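You operate a simulated robot arm through the tools that you are given. There is no shell and no other tool.

You are at the controls of a simulated robot arm. One attempt, no reset.

## Task
Start the skid pump and run line B at 10 L/min.
Fine: main switch on; open the inlet valve and valve B before you press start; the pump must not trip; leave the other valves, the fill button and the levers alone.

The check looks at the end state, three seconds after you hand in, the way a careful person would. Anything else that was tipped, shoved, dropped, spilled or broken makes it a failure.

## Robot
A 7-joint arm with a two-finger parallel gripper, fixed in place. Base frame: the origin is at the foot of the arm, x ahead of it, y to its left, z up. Lengths are in m, angles in degrees, forces in N, time in s.
With the tool pointing down near the work surface it reaches from about 0.1 to 0.38 m from the base axis. Its first joint turns from -115.0 to 115.0 degrees. Payload 3.91 kg.
The TCP is the grasp point between the finger pads, 0.03 m short of the fingertips. In the tool frame z runs along the fingers and y along their closing line. Largest opening 0.11 m; finger width 0.02, thickness 0.01; the body of the gripper, 0.048 by 0.112 m, starts 0.055 m behind the TCP.
Orientation is that of the tool frame in the base frame, as a unit quaternion [w, x, y, z]. With the fingers straight down and closing along the base's y, the tool's x points along the base's -x, its y along +y and its z along -z.

## Interface
- The arm moves only by the tool step_arm. Its argument "rows" is a list of rows, each an object of numbers (a shift or turn left out is 0, a gripper value left out holds the last): "dx", "dy", "dz": the shift along the tool's x, y, z in units of 20 mm (1.0 is 20 mm); "wx", "wy", "wz": the turn, a rotation vector about the tool's x, y, z in units of 6 degrees (1.0 is 6 degrees). In form: [{"dx": .., "dy": .., "dz": .., "wx": .., "wy": .., "wz": ..}, ...]. A call has 1 to 20 rows; each row shifts and turns the commanded pose from where the row before left it, along the tool's axes as they then stand. "gripper" is the closure, from 0 (fully open) to 1 (shut), set as the call begins (left out, the last holds). A call with a number of a shift or a turn outside -1 to 1 is refused whole. A row lasts 0.2 s, in which the tool goes at most 0.05 m and 8.6 degrees; a call with a longer step from one row to the next is refused whole, and so is a gripper value outside its range. A pose out of reach is approached as far as the arm can. The call stops where the force on the tool passes 40 N (or 10 N more than at its start, if that is more) or the arm is blocked; 0.2 s more then pass. Each finger travels about 0.108 m/s and halts on what it meets, pressing with about 41 N; the grip force reading is that of the motor and also rises with nothing between the fingers. The clock runs only during rows and for 0.2 s after the last one: add rows that do not move to give the fingers time. The reply holds the time, the measured pose of the TCP, the force on the tool along the base axes, the opening and the grip force, in the units named above and with some noise, with the torque about the TCP (base axes, N m) and any sound that the robot's microphone picked up.
- Cameras (640 x 400 px; columns grow to the right, rows downward): "scene" is fixed at [0.0493, -0.4998, 1.8573]; the picture's right is [0.42, -0.91, 0.00], its down [-0.66, -0.31, -0.68] and it looks along [0.62, 0.29, -0.73] (base axes); focal length 214 px, centre (320, 200). "wrist" rides on the gripper at [0.072, 0.017, -0.103] in the tool frame; the picture's right is [-0.23, 0.97, 0.00], its down [-0.76, -0.18, -0.62] and it looks along [-0.61, -0.14, 0.78] (tool axes); focal length 222 px, centre (320, 200). There is no depth. A picture from a camera that has moved, and an enlarged one, comes with that camera's place and axes in the base frame and with its lens.
- camera(camera): a new picture of that camera. It takes no simulated time.
- lift_body(by): slides the trunk up (or, below 0, down) by that many m; the arm rides with it, the base frame stays. It gives what a move gives, with no picture.
- enlarge(camera, box): a new picture of the part [left, top, right, bottom] of that camera's present view, enlarged. It takes no simulated time.
- job_done(): hands the job in; it is judged then, once.

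Places have to be worked out from the pictures, the camera data and where the tool is seen. Open the gripper and draw the arm clear of the work before you hand the job in, unless the task says otherwise.

The tools are called as name(argument=value, ...) on one line, values as JSON. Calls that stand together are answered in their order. step_arm: Moves the arm, as the interface text tells. Its arguments: {"type":"object","properties":{"rows":{"type":"array"},"gripper":{"type":"number"}},"required":["rows"]} The other tools are called the same way: lift_body (by) slides the trunk up or down; camera (camera) takes a picture; enlarge (camera, box) takes an enlarged picture of a part of a camera's view; job_done () hands the job in.

At the start:

```text
time_s: 0.0
tool_pos: [0.3337, -0.22, 1.6117]
tcp_rot: [0.0, 0.001, 1.0, 0.0]
wrist_force: [-0.5, 1.0, 0.9]
moment: [-0.02, 0.01, -0.03]
finger_gap: 0.11
grasp_force: 0.0
trunk travel left (down, up): [-0.925, 0.065]
```

scene: 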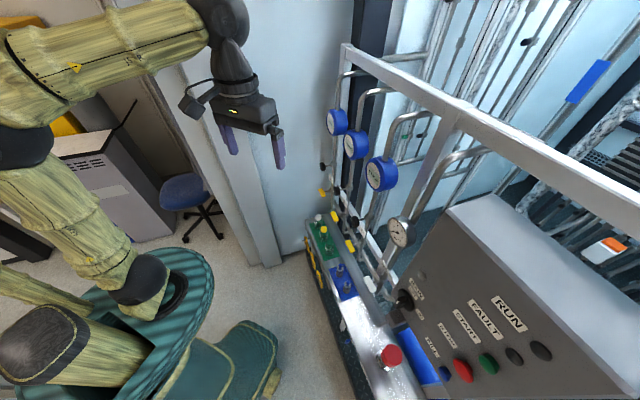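
wrist: 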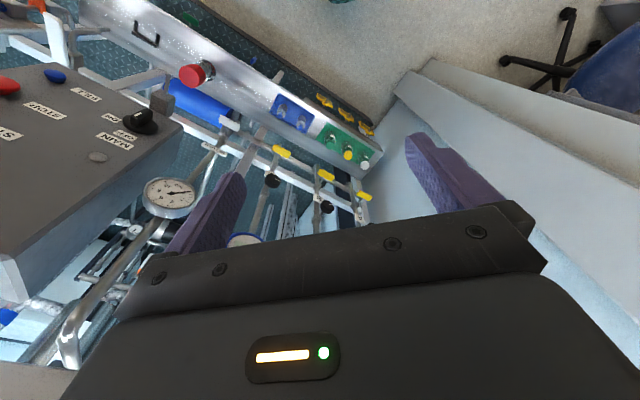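

I start by looking closely at the panel and the skid, to tell where the controls are before I move anything.

enlarge(camera="scene", box=[380, 260, 580, 400])

enlarge(camera="scene", box=[290, 90, 430, 300])

enlarge(camera="wrist", box=[220, 60, 420, 230])

enlarge(camera="wrist", box=[0, 50, 220, 240])

```text
2.86 times, centred on (480, 330) of scene
camera zoom: at [0.0493, -0.4998, 1.8573], right [0.42, -0.91, 0.0], down [-0.66, -0.31, -0.68], along [0.62, 0.29, -0.73], focal length 613 px, centre (-137, -171)
```

zoom: 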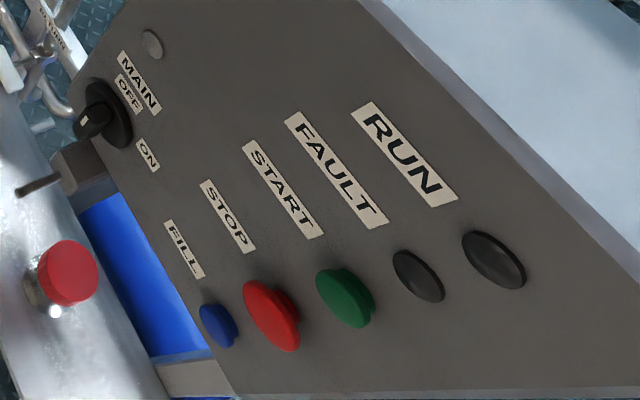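

```text
1.90 times, centred on (360, 195) of scene
camera zoom: at [0.0493, -0.4998, 1.8573], right [0.42, -0.91, 0.0], down [-0.66, -0.31, -0.68], along [0.62, 0.29, -0.73], focal length 408 px, centre (244, 210)
```

zoom: 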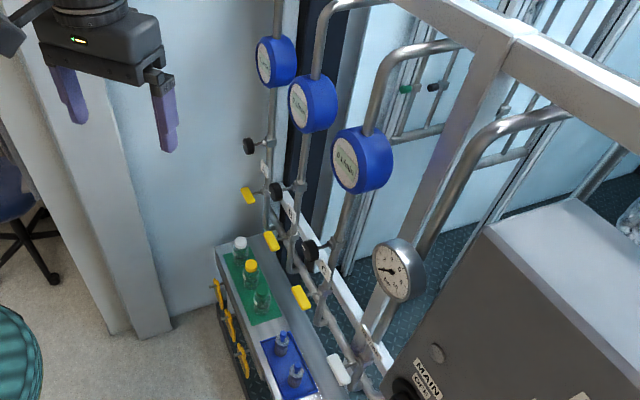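

```text
2.35 times, centred on (320, 145) of wrist
camera zoom: at [0.2618, -0.2026, 1.7149], right [0.23, 0.97, 0.0], down [0.76, -0.18, 0.62], along [0.61, -0.14, -0.78], focal length 523 px, centre (320, 329)
```

zoom: 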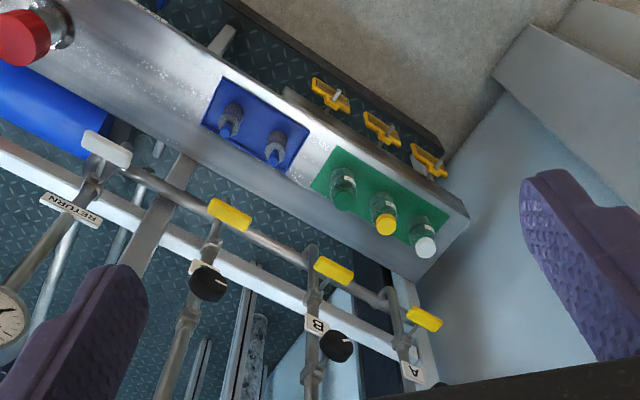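

```text
2.11 times, centred on (110, 145) of wrist
camera zoom: at [0.2618, -0.2026, 1.7149], right [0.23, 0.97, 0.0], down [0.76, -0.18, 0.62], along [0.61, -0.14, -0.78], focal length 468 px, centre (762, 316)
```

zoom: 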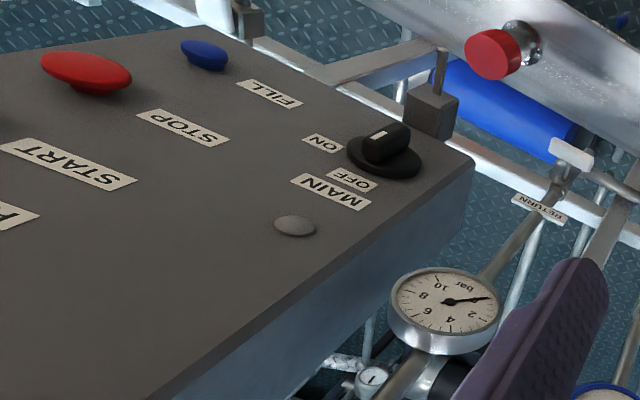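

The first views put the panel and the row of valves about 0.7–0.85 m off, on a line running along (0.7, 0.7) and facing the robot. I'll yaw the tool towards the skid in place and look again.

step_arm(rows=[{"wz": 1}, {"wz": 1}, {"wz": 1}, {"wz": 1}, {"wz": 1}, {"wz": 1}, {"wz": 1}, {"wz": 0.5}])

camera(camera="wrist")

camera(camera="scene")

```text
time_s: 1.8
tool_pos: [0.3318, -0.2184, 1.6108]
tcp_rot: [0.0, 0.383, 0.924, 0.0]
wrist_force: [0.2, 0.9, -0.6]
moment: [0.0, -0.01, 0.02]
finger_gap: 0.1103
grasp_force: 0.1
trunk travel left (down, up): [-0.925, 0.065]
```

```text
taken
camera wrist: at [0.295, -0.1561, 1.7149], right [0.85, 0.53, 0.0], down [0.41, -0.67, 0.62], along [0.33, -0.53, -0.78], focal length 222 px, centre (320, 200)
```

wrist: 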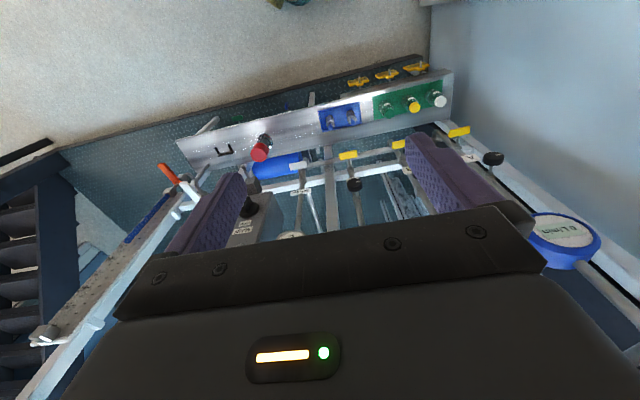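

```text
taken
```

scene: 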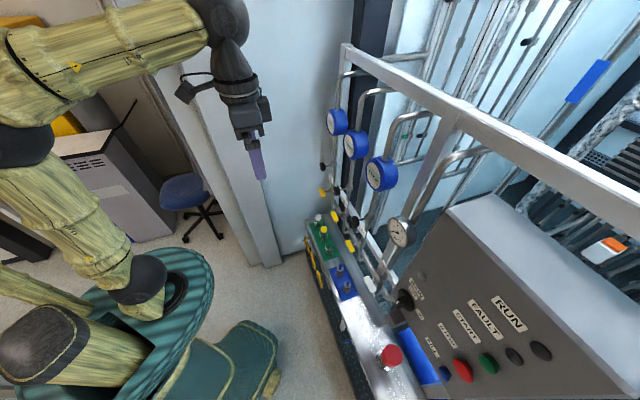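

The orange handle at the far end of the skid and the bench with its fittings are now in view. I enlarge those areas to tell which is the inlet valve.

enlarge(camera="wrist", box=[60, 100, 280, 260])

enlarge(camera="wrist", box=[220, 50, 460, 240])

enlarge(camera="wrist", box=[430, 110, 620, 290])

enlarge(camera="scene", box=[300, 90, 400, 200])

enlarge(camera="scene", box=[320, 170, 430, 300])

```text
2.50 times, centred on (170, 180) of wrist
camera zoom: at [0.295, -0.1561, 1.7149], right [0.85, 0.53, 0.0], down [0.41, -0.67, 0.62], along [0.33, -0.53, -0.78], focal length 555 px, centre (695, 250)
```

zoom: 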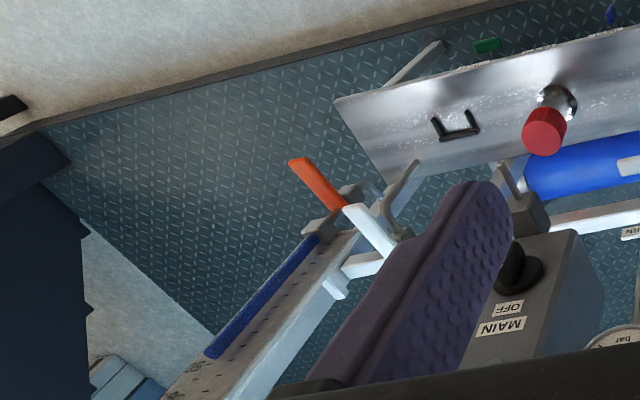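

```text
2.11 times, centred on (340, 145) of wrist
camera zoom: at [0.295, -0.1561, 1.7149], right [0.85, 0.53, 0.0], down [0.41, -0.67, 0.62], along [0.33, -0.53, -0.78], focal length 468 px, centre (278, 316)
```

zoom: 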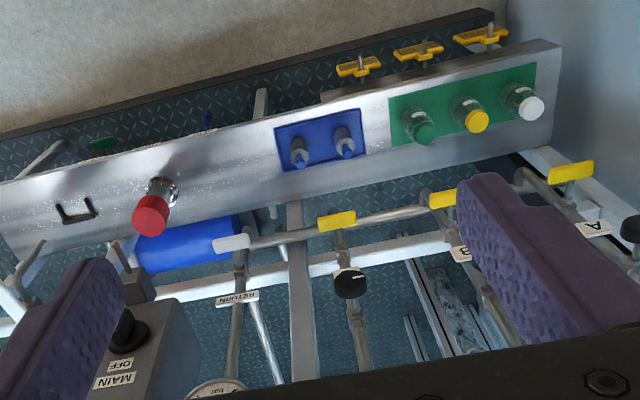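

```text
2.22 times, centred on (525, 200) of wrist
camera zoom: at [0.295, -0.1561, 1.7149], right [0.85, 0.53, 0.0], down [0.41, -0.67, 0.62], along [0.33, -0.53, -0.78], focal length 494 px, centre (-136, 200)
```

zoom: 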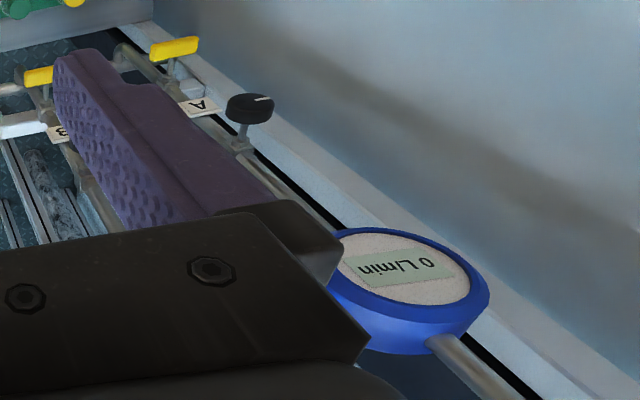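

```text
3.64 times, centred on (350, 145) of scene
camera zoom: at [0.0493, -0.4998, 1.8573], right [0.42, -0.91, 0.0], down [-0.66, -0.31, -0.68], along [0.62, 0.29, -0.73], focal length 780 px, centre (211, 400)
```

zoom: 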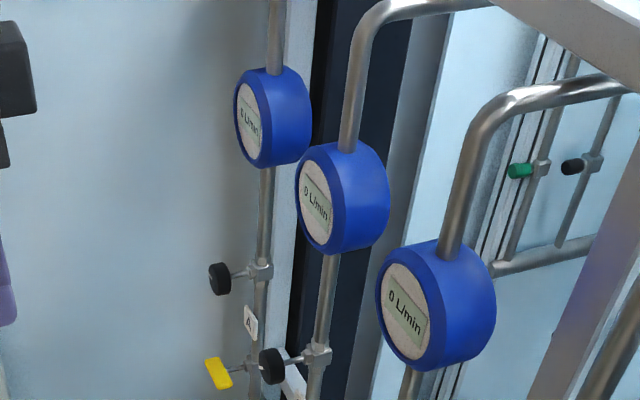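

```text
3.08 times, centred on (375, 235) of scene
camera zoom: at [0.0493, -0.4998, 1.8573], right [0.42, -0.91, 0.0], down [-0.66, -0.31, -0.68], along [0.62, 0.29, -0.73], focal length 660 px, centre (151, 92)
```

zoom: 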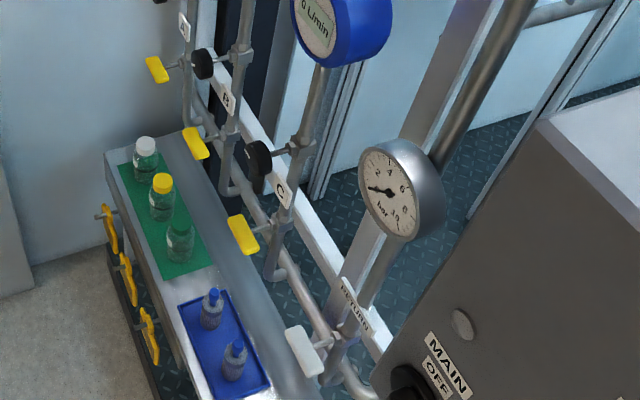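

The lines rise vertically with yellow levers near z≈1.0, black knobs above them and digital flow meters higher still. The inlet isn't clear yet, so I lower the trunk and tilt the tool forward for a straighter look.

lift_body(by=-0.25)

step_arm(rows=[{"wy": -1}, {"wy": -1}, {"wy": -1}, {"wy": -1}, {"wy": -1}])

camera(camera="wrist")

camera(camera="scene")

```text
time_s: 4.4
tool_pos: [0.3334, -0.2199, 1.3623]
tcp_rot: [0.0, 0.382, 0.924, 0.0]
wrist_force: [-0.1, -0.1, -0.2]
moment: [0.04, -0.01, -0.05]
finger_gap: 0.11
grasp_force: 0.1
trunk travel left (down, up): [-0.675, 0.315]
```

```text
time_s: 5.6
tool_pos: [0.3319, -0.2189, 1.362]
tcp_rot: [0.24, 0.37, 0.892, -0.099]
wrist_force: [0.7, 0.2, -0.1]
moment: [0.02, -0.01, 0.03]
finger_gap: 0.11
grasp_force: 0.1
trunk travel left (down, up): [-0.675, 0.315]
```

```text
taken
camera wrist: at [0.2648, -0.1261, 1.4148], right [0.83, 0.55, 0.12], down [0.12, -0.37, 0.92], along [0.55, -0.75, -0.37], focal length 222 px, centre (320, 200)
```

wrist: 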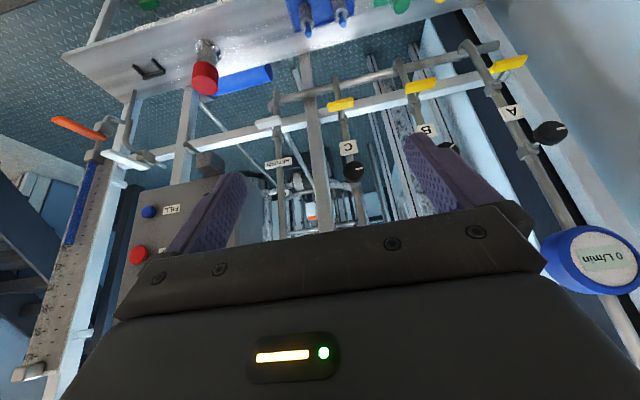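

```text
taken
```

scene: 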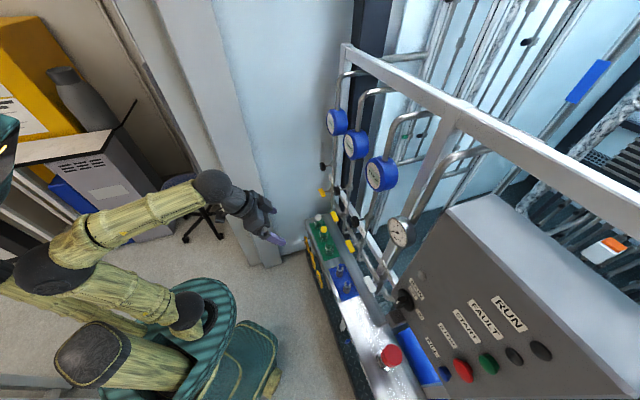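

The tilt works and the camera now looks along the skid at mid-height. I enlarge the left end (orange and white handles) and the valve levers.

enlarge(camera="wrist", box=[20, 80, 240, 280])

enlarge(camera="wrist", box=[240, 40, 460, 220])

enlarge(camera="wrist", box=[380, 20, 600, 180])

```text
2.00 times, centred on (130, 180) of wrist
camera zoom: at [0.2648, -0.1261, 1.4148], right [0.83, 0.55, 0.12], down [0.12, -0.37, 0.92], along [0.55, -0.75, -0.37], focal length 444 px, centre (700, 240)
```

zoom: 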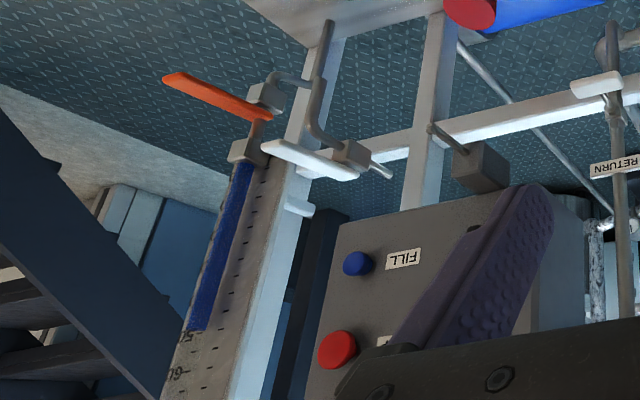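

```text
2.22 times, centred on (350, 130) of wrist
camera zoom: at [0.2648, -0.1261, 1.4148], right [0.83, 0.55, 0.12], down [0.12, -0.37, 0.92], along [0.55, -0.75, -0.37], focal length 494 px, centre (253, 356)
```

zoom: 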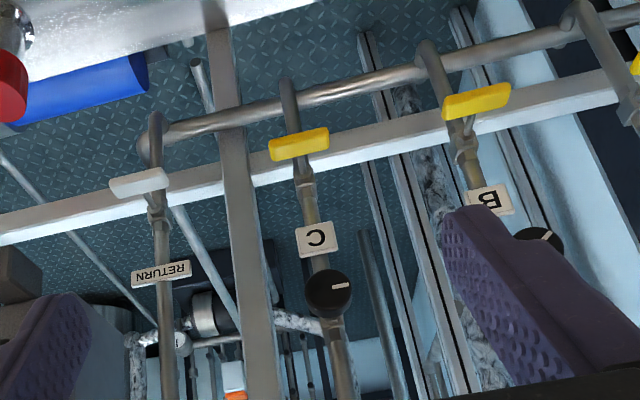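

```text
2.50 times, centred on (490, 100) of wrist
camera zoom: at [0.2648, -0.1261, 1.4148], right [0.83, 0.55, 0.12], down [0.12, -0.37, 0.92], along [0.55, -0.75, -0.37], focal length 555 px, centre (-105, 450)
```

zoom: 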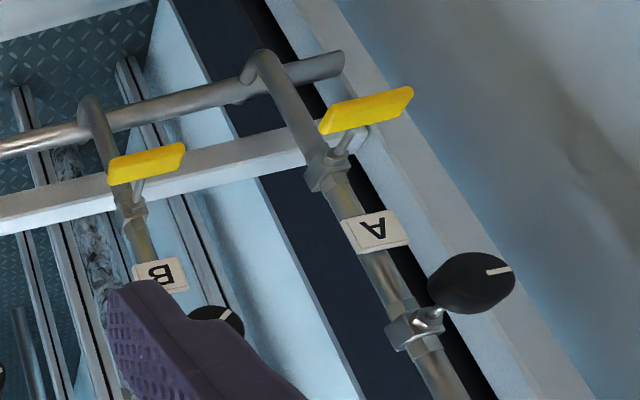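

The levers on A, B, C and RETURN all lie across their pipes (closed). The left end has an orange and a white handle plus a level sight glass, so I slide the tool parallel to the skid towards it to read the labels there.

step_arm(rows=[{"dy": -1}, {"dy": -1}, {"dy": -1}, {"dy": -1}, {"dy": -1}, {"dy": -1}, {"dy": -1}, {"dy": -1}, {"dy": -1}, {"dy": -1}, {"dy": -1}, {"dy": -1}])

camera(camera="wrist")

camera(camera="scene")

```text
time_s: 8.2
tool_pos: [0.1625, -0.3879, 1.361]
tcp_rot: [0.24, 0.371, 0.892, -0.099]
wrist_force: [-0.2, -0.2, 0.5]
moment: [0.0, -0.02, 0.03]
finger_gap: 0.11
grasp_force: 0.0
trunk travel left (down, up): [-0.675, 0.315]
```

```text
taken
camera wrist: at [0.0951, -0.2961, 1.4149], right [0.83, 0.55, 0.11], down [0.12, -0.37, 0.92], along [0.55, -0.75, -0.37], focal length 222 px, centre (320, 200)
```

wrist: 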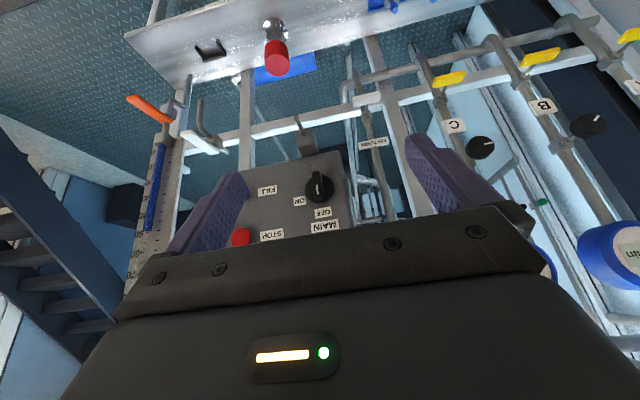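

```text
taken
```

scene: 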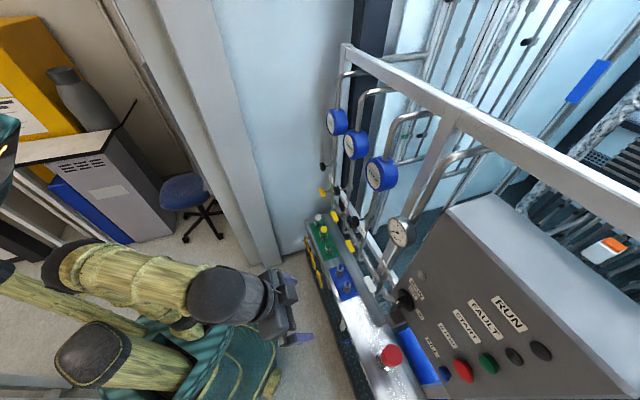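

The panel, its switch and the left-end valves are visible now. I enlarge each to read their labels and handle positions.

enlarge(camera="wrist", box=[110, 70, 250, 190])

enlarge(camera="wrist", box=[230, 140, 390, 250])

enlarge(camera="wrist", box=[170, 0, 320, 100])

enlarge(camera="wrist", box=[460, 20, 640, 160])

```text
3.33 times, centred on (180, 130) of wrist
camera zoom: at [0.0951, -0.2961, 1.4149], right [0.83, 0.55, 0.11], down [0.12, -0.37, 0.92], along [0.55, -0.75, -0.37], focal length 740 px, centre (787, 433)
```

zoom: 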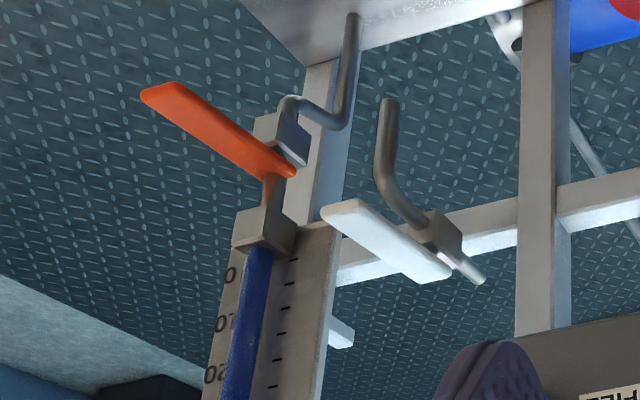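

```text
3.64 times, centred on (310, 195) of wrist
camera zoom: at [0.0951, -0.2961, 1.4149], right [0.83, 0.55, 0.11], down [0.12, -0.37, 0.92], along [0.55, -0.75, -0.37], focal length 808 px, centre (356, 218)
```

zoom: 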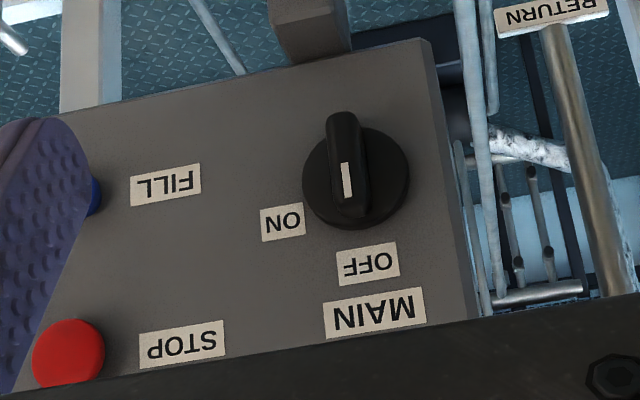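

```text
4.00 times, centred on (245, 50) of wrist
camera zoom: at [0.0951, -0.2961, 1.4149], right [0.83, 0.55, 0.11], down [0.12, -0.37, 0.92], along [0.55, -0.75, -0.37], focal length 888 px, centre (620, 800)
```

zoom: 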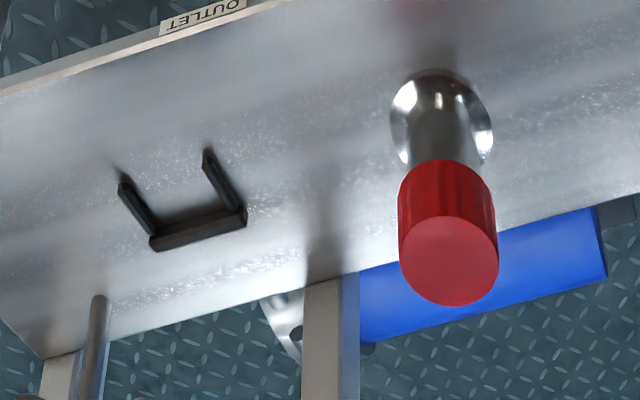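

```text
2.86 times, centred on (550, 90) of wrist
camera zoom: at [0.0951, -0.2961, 1.4149], right [0.83, 0.55, 0.11], down [0.12, -0.37, 0.92], along [0.55, -0.75, -0.37], focal length 635 px, centre (-337, 514)
```

zoom: 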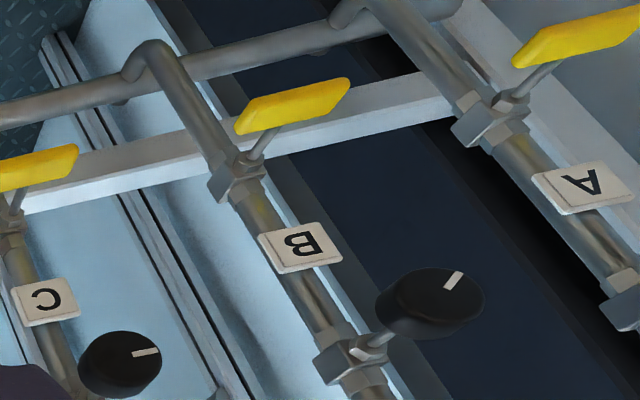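

The main switch handle points at OFF (up) with ON to its right, and an OUTLET label shows on the bench's front edge. I tilt the tool back down to look at the bench front and the low fittings.

step_arm(rows=[{"wy": 1}, {"wy": 1}, {"wy": 1}, {"wy": 1}, {"wy": 1}])

camera(camera="wrist")

enlarge(camera="wrist", box=[100, 0, 340, 150])

enlarge(camera="wrist", box=[330, 0, 570, 150])

```text
time_s: 9.4
tool_pos: [0.1644, -0.3891, 1.3624]
tcp_rot: [-0.001, 0.383, 0.924, 0.002]
wrist_force: [0.5, -0.8, 0.0]
moment: [0.0, -0.01, 0.0]
finger_gap: 0.11
grasp_force: 0.0
trunk travel left (down, up): [-0.675, 0.315]
```

```text
taken
camera wrist: at [0.1257, -0.3264, 1.4648], right [0.85, 0.53, 0.0], down [0.41, -0.67, 0.62], along [0.33, -0.53, -0.78], focal length 222 px, centre (320, 200)
```

wrist: 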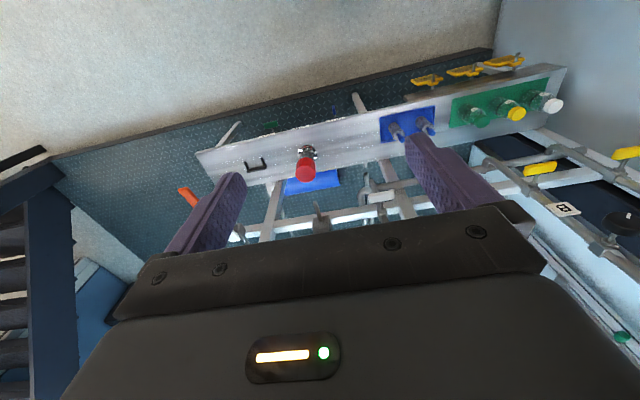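

```text
2.67 times, centred on (220, 75) of wrist
camera zoom: at [0.1257, -0.3264, 1.4648], right [0.85, 0.53, 0.0], down [0.41, -0.67, 0.62], along [0.33, -0.53, -0.78], focal length 592 px, centre (587, 533)
```

zoom: 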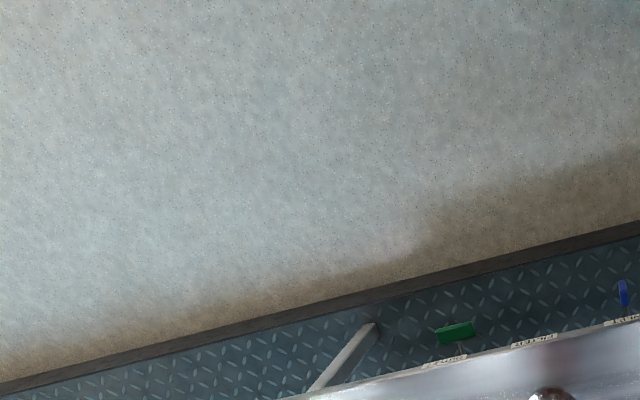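

```text
2.67 times, centred on (450, 75) of wrist
camera zoom: at [0.1257, -0.3264, 1.4648], right [0.85, 0.53, 0.0], down [0.41, -0.67, 0.62], along [0.33, -0.53, -0.78], focal length 592 px, centre (-27, 533)
```

zoom: 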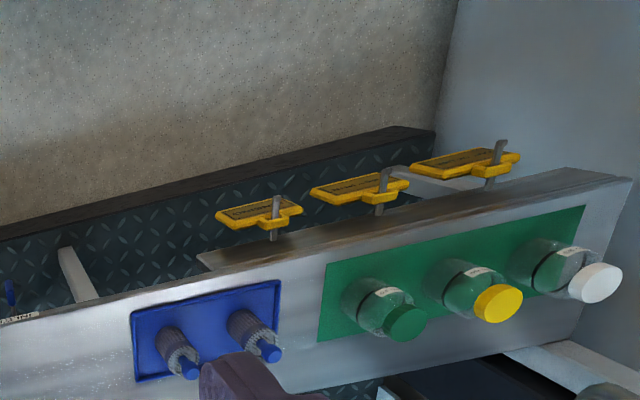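

On the bench front there are a green and a blue lever with labels, one of which reads OUTLET. I tilt the tool 45° forward and then lower the trunk to look straight at the bench front.

step_arm(rows=[{"wy": -1}, {"wy": -1}, {"wy": -1}, {"wy": -1}, {"wy": -1}, {"wy": -1}, {"wy": -1}, {"wy": -0.5}])

lift_body(by=-0.25)

camera(camera="wrist")

camera(camera="scene")

```text
time_s: 11.2
tool_pos: [0.1623, -0.3892, 1.3616]
tcp_rot: [0.354, 0.353, 0.853, -0.147]
wrist_force: [1.0, 0.3, -0.6]
moment: [0.01, 0.0, -0.01]
finger_gap: 0.11
grasp_force: 0.1
trunk travel left (down, up): [-0.675, 0.315]
```

```text
time_s: 13.8
tool_pos: [0.1629, -0.3886, 1.1113]
tcp_rot: [0.353, 0.353, 0.854, -0.146]
wrist_force: [-0.1, -0.4, 0.4]
moment: [0.02, -0.02, 0.0]
finger_gap: 0.11
grasp_force: 0.0
trunk travel left (down, up): [-0.425, 0.565]
```

```text
taken
camera wrist: at [0.0884, -0.2892, 1.1336], right [0.8, 0.57, 0.16], down [-0.06, -0.2, 0.98], along [0.59, -0.79, -0.12], focal length 222 px, centre (320, 200)
```

wrist: 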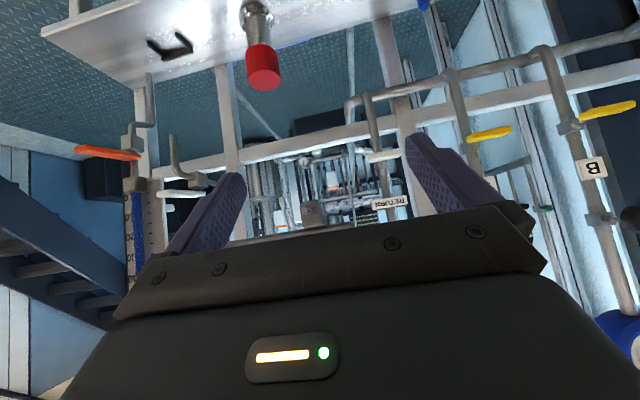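

```text
taken
```

scene: 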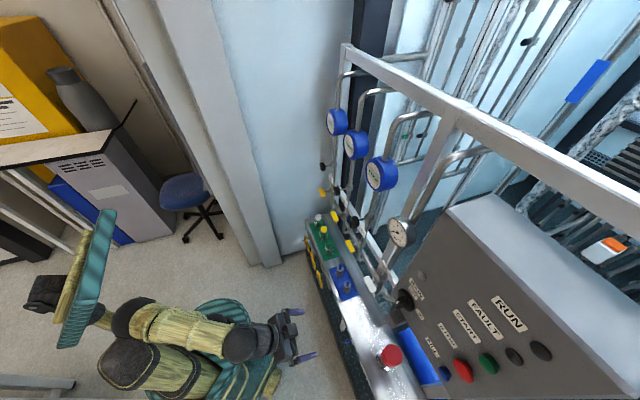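

The path is clear with about 0.17 m between the fingertips and the bench front. I lower another 0.28 m to look squarely at the bench front.

lift_body(by=-0.28)

camera(camera="wrist")

enlarge(camera="wrist", box=[100, 0, 400, 180])

```text
time_s: 16.6
tool_pos: [0.1768, -0.3971, 0.8132]
tcp_rot: [0.325, 0.355, 0.865, -0.141]
wrist_force: [-0.5, 0.8, -0.1]
moment: [0.01, 0.02, -0.01]
finger_gap: 0.11
grasp_force: 0.0
trunk travel left (down, up): [-0.145, 0.845]
```

```text
taken
camera wrist: at [0.1034, -0.2992, 0.8412], right [0.81, 0.57, 0.14], down [-0.01, -0.23, 0.97], along [0.59, -0.79, -0.18], focal length 222 px, centre (320, 200)
```

wrist: 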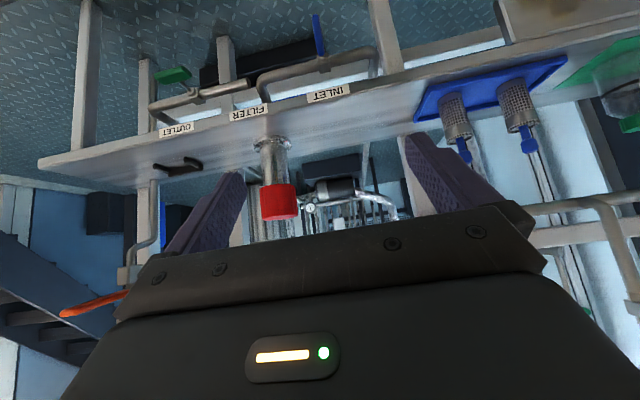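

```text
2.13 times, centred on (250, 90) of wrist
camera zoom: at [0.1034, -0.2992, 0.8412], right [0.81, 0.57, 0.14], down [-0.01, -0.23, 0.97], along [0.59, -0.79, -0.18], focal length 474 px, centre (469, 435)
```

zoom: 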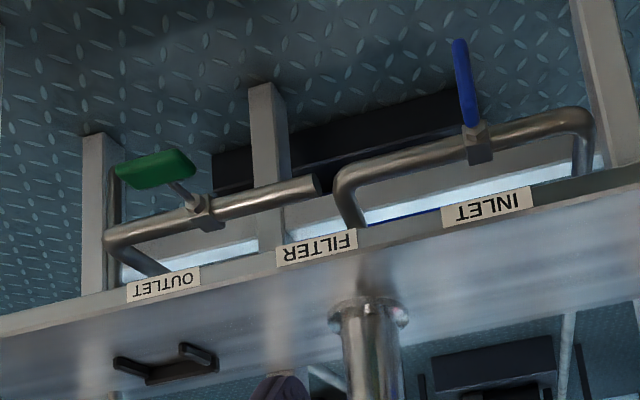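

The blue lever labelled INLET hangs across its horizontal pipe (closed), while the green OUTLET lever lies along its pipe. The pose drifted slightly during this lift, so I check the scene for contact before anything else.

camera(camera="scene")

step_arm(rows=[{}])

enlarge(camera="scene", box=[20, 200, 340, 400])

```text
taken
```

scene: 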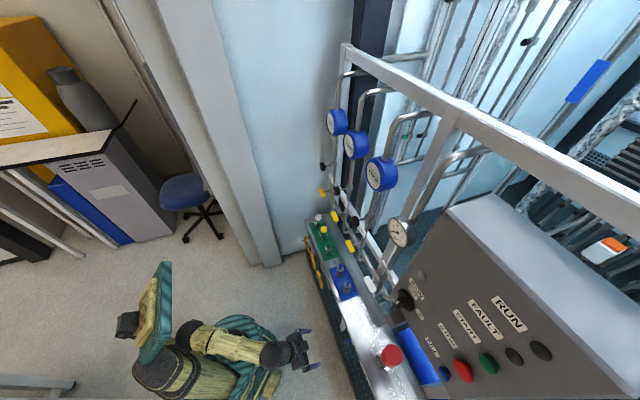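

```text
time_s: 17.2
tool_pos: [0.1749, -0.3991, 0.812]
tcp_rot: [0.325, 0.356, 0.864, -0.142]
wrist_force: [0.0, 0.0, -0.1]
moment: [-0.02, -0.01, -0.02]
finger_gap: 0.1099
grasp_force: 0.1
trunk travel left (down, up): [-0.145, 0.845]
stopped in row 1: the arm was blocked; the commanded pose is now the measured one
```

```text
2.00 times, centred on (180, 300) of scene
camera zoom: at [0.0493, -0.4998, 1.8573], right [0.42, -0.91, 0.0], down [-0.66, -0.31, -0.68], along [0.62, 0.29, -0.73], focal length 429 px, centre (600, 0)
```

zoom: 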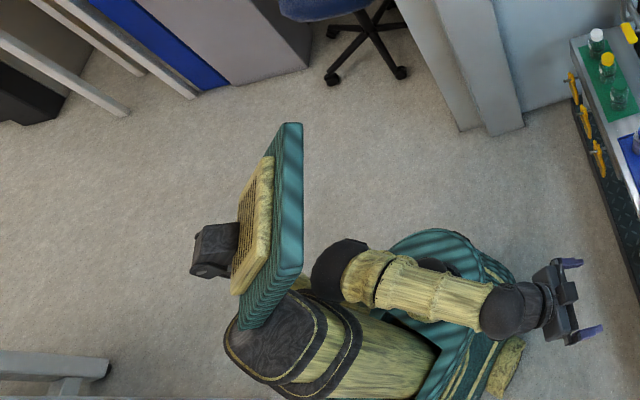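

The arm reports it is blocked: the elbow seems to be resting on the robot's own base at this low trunk height, with nothing of the skid touched. I raise the trunk a little to free it.

lift_body(by=0.08)

step_arm(rows=[{}, {}])

camera(camera="wrist")

enlarge(camera="wrist", box=[120, 0, 420, 180])

enlarge(camera="wrist", box=[400, 0, 640, 160])

```text
time_s: 18.4
tool_pos: [0.1772, -0.3992, 0.8909]
tcp_rot: [0.325, 0.356, 0.865, -0.14]
wrist_force: [-0.3, -0.6, 0.0]
moment: [0.0, -0.03, 0.0]
finger_gap: 0.1101
grasp_force: 0.0
trunk travel left (down, up): [-0.225, 0.765]
```

```text
time_s: 19.0
tool_pos: [0.1774, -0.3986, 0.8924]
tcp_rot: [0.325, 0.356, 0.865, -0.14]
wrist_force: [-1.0, -0.2, -0.7]
moment: [0.01, 0.01, 0.0]
finger_gap: 0.1102
grasp_force: 0.1
trunk travel left (down, up): [-0.225, 0.765]
```

```text
taken
camera wrist: at [0.1037, -0.2997, 0.9215], right [0.81, 0.57, 0.14], down [-0.01, -0.23, 0.97], along [0.59, -0.79, -0.18], focal length 222 px, centre (320, 200)
```

wrist: 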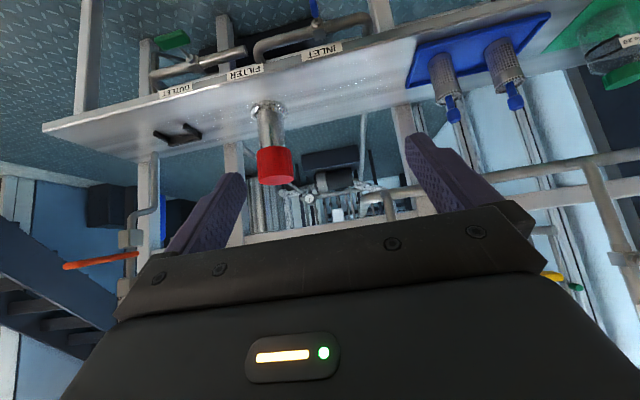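

```text
2.13 times, centred on (270, 90) of wrist
camera zoom: at [0.1037, -0.2997, 0.9215], right [0.81, 0.57, 0.14], down [-0.01, -0.23, 0.97], along [0.59, -0.79, -0.18], focal length 474 px, centre (427, 435)
```

zoom: 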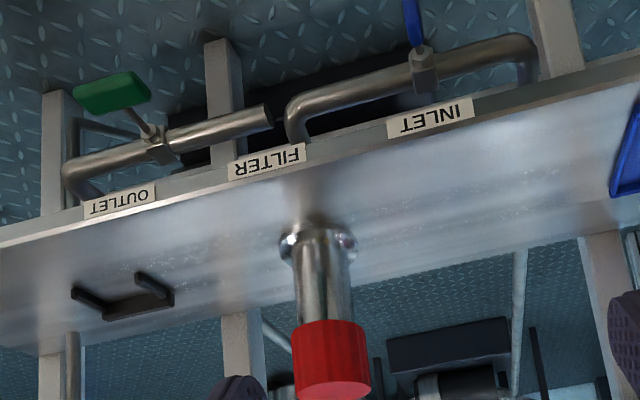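

```text
2.50 times, centred on (520, 80) of wrist
camera zoom: at [0.1037, -0.2997, 0.9215], right [0.81, 0.57, 0.14], down [-0.01, -0.23, 0.97], along [0.59, -0.79, -0.18], focal length 555 px, centre (-180, 500)
```

zoom: 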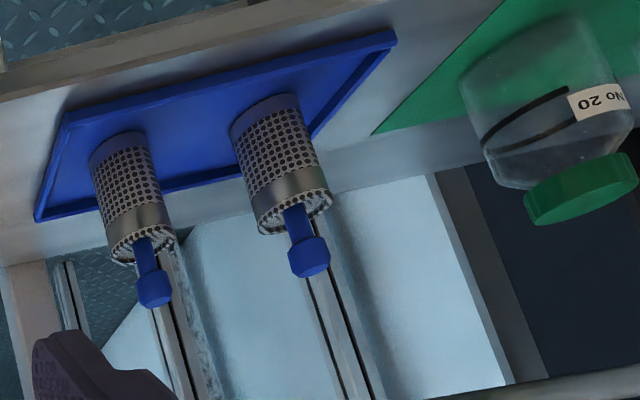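

The INLET and OUTLET levers here belong to a filter station (red-capped filter, spare cartridges), so this INLET may not be the pump's inlet valve. I look at the pump region behind the bench and at the left-end valves for other labels.

enlarge(camera="wrist", box=[260, 130, 420, 240])

enlarge(camera="wrist", box=[40, 140, 200, 300])

enlarge(camera="scene", box=[350, 230, 450, 400])

```text
3.64 times, centred on (340, 185) of wrist
camera zoom: at [0.1037, -0.2997, 0.9215], right [0.81, 0.57, 0.14], down [-0.01, -0.23, 0.97], along [0.59, -0.79, -0.18], focal length 808 px, centre (247, 254)
```

zoom: 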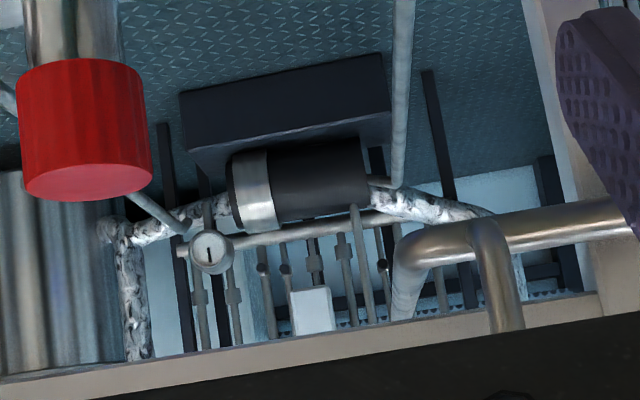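

```text
2.50 times, centred on (120, 220) of wrist
camera zoom: at [0.1037, -0.2997, 0.9215], right [0.81, 0.57, 0.14], down [-0.01, -0.23, 0.97], along [0.59, -0.79, -0.18], focal length 555 px, centre (820, 150)
```

zoom: 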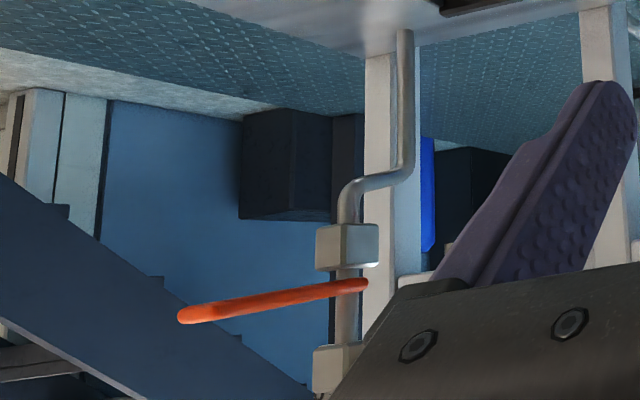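

```text
2.35 times, centred on (400, 315) of scene
camera zoom: at [0.0493, -0.4998, 1.8573], right [0.42, -0.91, 0.0], down [-0.66, -0.31, -0.68], along [0.62, 0.29, -0.73], focal length 505 px, centre (132, -71)
```

zoom: 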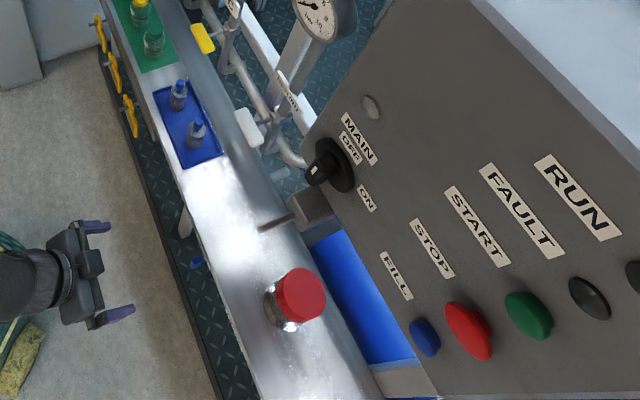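

No other INLET label is visible from here, and a small grey box with a rod sits below the panel. I raise the trunk and survey that zone and the return/header pipes from mid-height.

lift_body(by=0.12)

camera(camera="wrist")

enlarge(camera="wrist", box=[40, 100, 260, 260])

enlarge(camera="wrist", box=[240, 120, 420, 240])

enlarge(camera="wrist", box=[400, 0, 640, 280])

```text
time_s: 20.5
tool_pos: [0.1761, -0.3994, 1.0128]
tcp_rot: [0.325, 0.356, 0.865, -0.141]
wrist_force: [-0.2, 0.5, 0.2]
moment: [0.0, 0.02, 0.0]
finger_gap: 0.1098
grasp_force: 0.0
trunk travel left (down, up): [-0.345, 0.645]
```

```text
taken
camera wrist: at [0.103, -0.2992, 1.0421], right [0.81, 0.57, 0.14], down [-0.01, -0.23, 0.97], along [0.59, -0.79, -0.18], focal length 222 px, centre (320, 200)
```

wrist: 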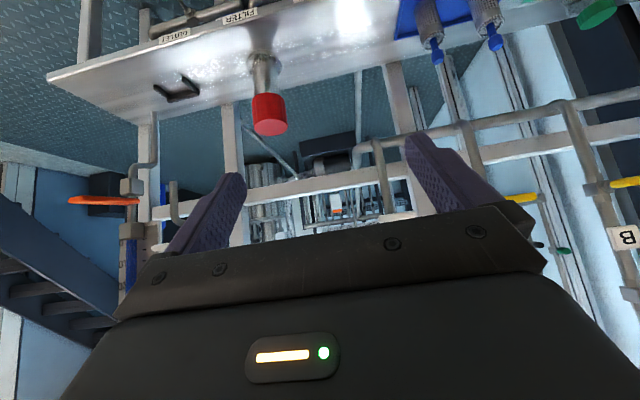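

```text
2.50 times, centred on (150, 180) of wrist
camera zoom: at [0.103, -0.2992, 1.0421], right [0.81, 0.57, 0.14], down [-0.01, -0.23, 0.97], along [0.59, -0.79, -0.18], focal length 555 px, centre (745, 250)
```

zoom: 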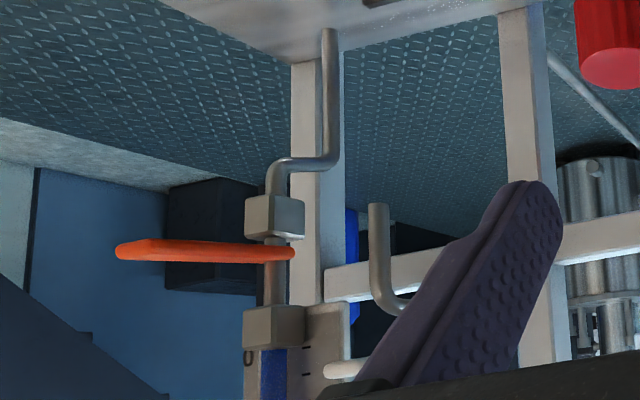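

```text
3.33 times, centred on (330, 180) of wrist
camera zoom: at [0.103, -0.2992, 1.0421], right [0.81, 0.57, 0.14], down [-0.01, -0.23, 0.97], along [0.59, -0.79, -0.18], focal length 740 px, centre (287, 267)
```

zoom: 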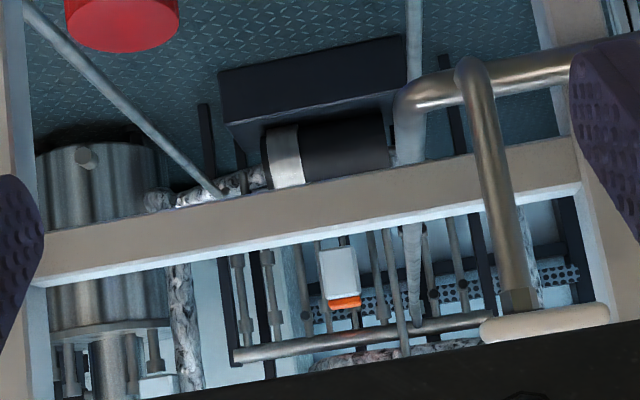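

```text
1.43 times, centred on (520, 140) of wrist
camera zoom: at [0.103, -0.2992, 1.0421], right [0.81, 0.57, 0.14], down [-0.01, -0.23, 0.97], along [0.59, -0.79, -0.18], focal length 317 px, centre (34, 286)
```

zoom: 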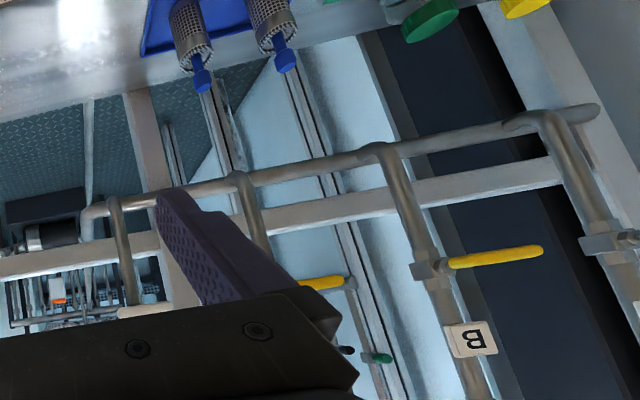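

Everything so far suggests the blue INLET lever (s≈−0.15, n≈0.60, z≈0.50 in skid coordinates) is the only inlet valve; it hangs down, closed. I extend the arm 0.1 m towards the skid at this height, clear of the bench, then lower for a close look.

step_arm(rows=[{"dx": -0.75, "dz": 0.663}, {"dx": -0.75, "dz": 0.663}, {"dx": -0.75, "dz": 0.663}, {"dx": -0.75, "dz": 0.663}])

lift_body(by=-0.15)

camera(camera="wrist")

camera(camera="scene")

```text
time_s: 21.5
tool_pos: [0.2334, -0.4545, 1.0126]
tcp_rot: [0.326, 0.357, 0.864, -0.141]
wrist_force: [-0.7, -0.4, 0.1]
moment: [0.03, -0.02, 0.0]
finger_gap: 0.1101
grasp_force: 0.0
trunk travel left (down, up): [-0.345, 0.645]
```

```text
time_s: 23.2
tool_pos: [0.2329, -0.454, 0.8631]
tcp_rot: [0.326, 0.356, 0.864, -0.141]
wrist_force: [-0.6, 0.0, -0.3]
moment: [0.01, 0.01, -0.03]
finger_gap: 0.1099
grasp_force: 0.0
trunk travel left (down, up): [-0.195, 0.795]
```

```text
taken
camera wrist: at [0.1599, -0.3557, 0.8919], right [0.81, 0.57, 0.14], down [-0.01, -0.23, 0.97], along [0.59, -0.79, -0.18], focal length 222 px, centre (320, 200)
```

wrist: 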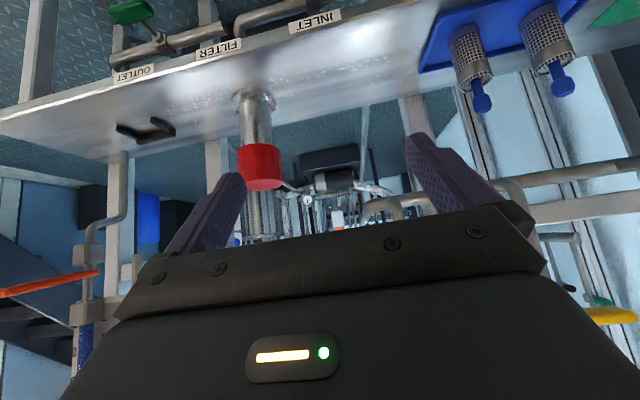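

```text
taken
```

scene: 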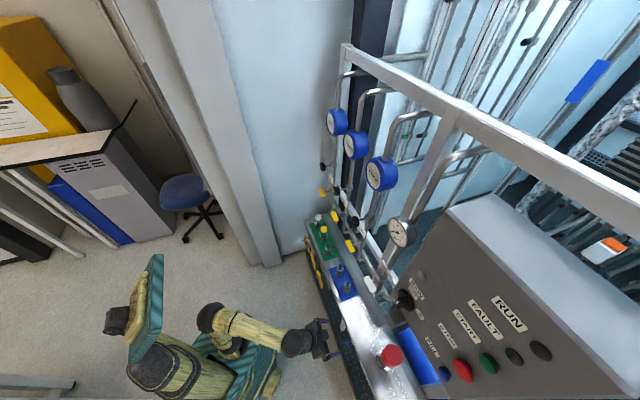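

The bench front is confirmed at n≈0.61, z≈0.61, with the lever below it. I lower in smaller steps to see the lever and check the elbow stays free.

lift_body(by=-0.1)

camera(camera="wrist")

camera(camera="scene")

```text
time_s: 24.5
tool_pos: [0.2333, -0.4555, 0.7632]
tcp_rot: [0.326, 0.355, 0.865, -0.14]
wrist_force: [-0.3, -0.3, -0.8]
moment: [0.01, 0.01, 0.01]
finger_gap: 0.1101
grasp_force: 0.1
trunk travel left (down, up): [-0.095, 0.895]
```

```text
taken
camera wrist: at [0.1599, -0.3557, 0.7919], right [0.81, 0.57, 0.14], down [-0.01, -0.23, 0.97], along [0.59, -0.79, -0.18], focal length 222 px, centre (320, 200)
```

wrist: 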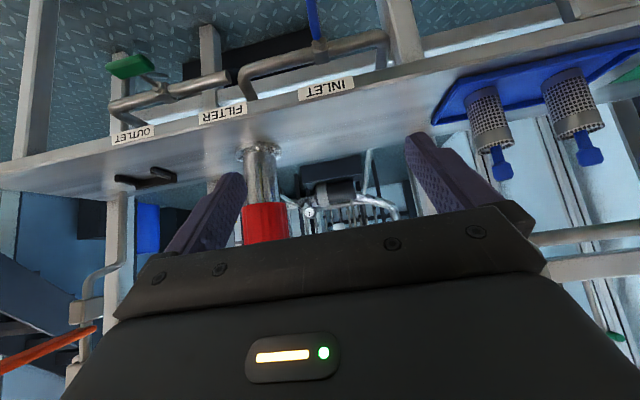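

```text
taken
```

scene: 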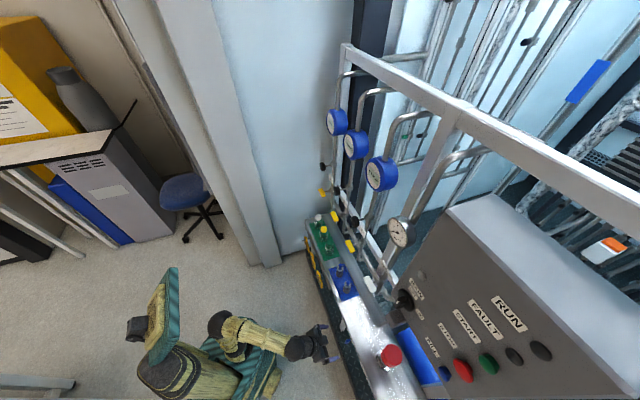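

No blockage here. I step the arm itself down 0.1 m, still about 0.1 m in front of the bench edge, to bring the lever into full view.

step_arm(rows=[{"dx": 0.663, "dz": 0.749}, {"dx": 0.663, "dz": 0.749}, {"dx": 0.663, "dz": 0.749}, {"dx": 0.663, "dz": 0.749}, {"dx": 0.663, "dz": 0.749}])

camera(camera="wrist")

enlarge(camera="wrist", box=[220, 0, 440, 150])

```text
time_s: 25.7
tool_pos: [0.2309, -0.4554, 0.6626]
tcp_rot: [0.327, 0.355, 0.864, -0.141]
wrist_force: [-0.3, 0.5, 1.1]
moment: [0.01, -0.01, -0.01]
finger_gap: 0.1099
grasp_force: 0.2
trunk travel left (down, up): [-0.095, 0.895]
```

```text
taken
camera wrist: at [0.1582, -0.3569, 0.6913], right [0.81, 0.57, 0.14], down [-0.01, -0.23, 0.97], along [0.59, -0.79, -0.18], focal length 222 px, centre (320, 200)
```

wrist: 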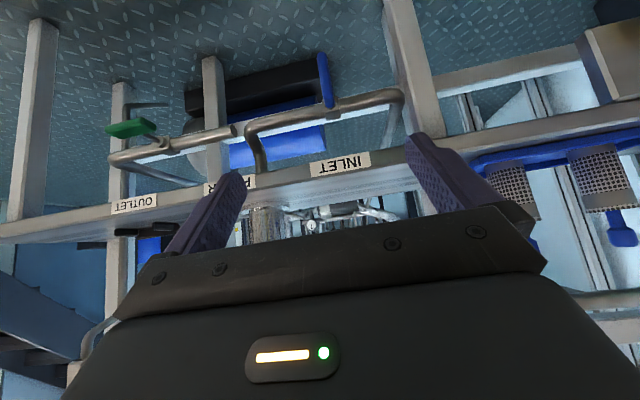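

```text
2.67 times, centred on (330, 75) of wrist
camera zoom: at [0.1582, -0.3569, 0.6913], right [0.81, 0.57, 0.14], down [-0.01, -0.23, 0.97], along [0.59, -0.79, -0.18], focal length 592 px, centre (293, 533)
```

zoom: 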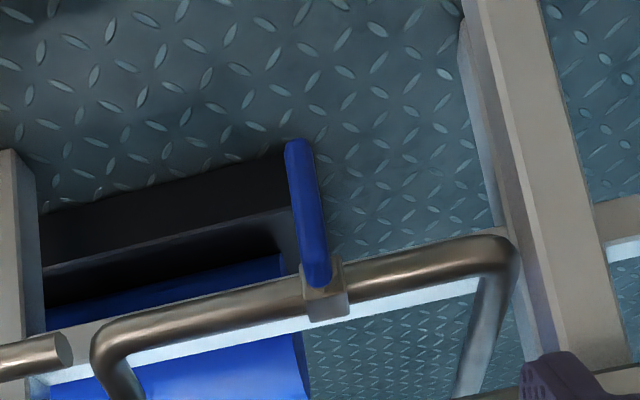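

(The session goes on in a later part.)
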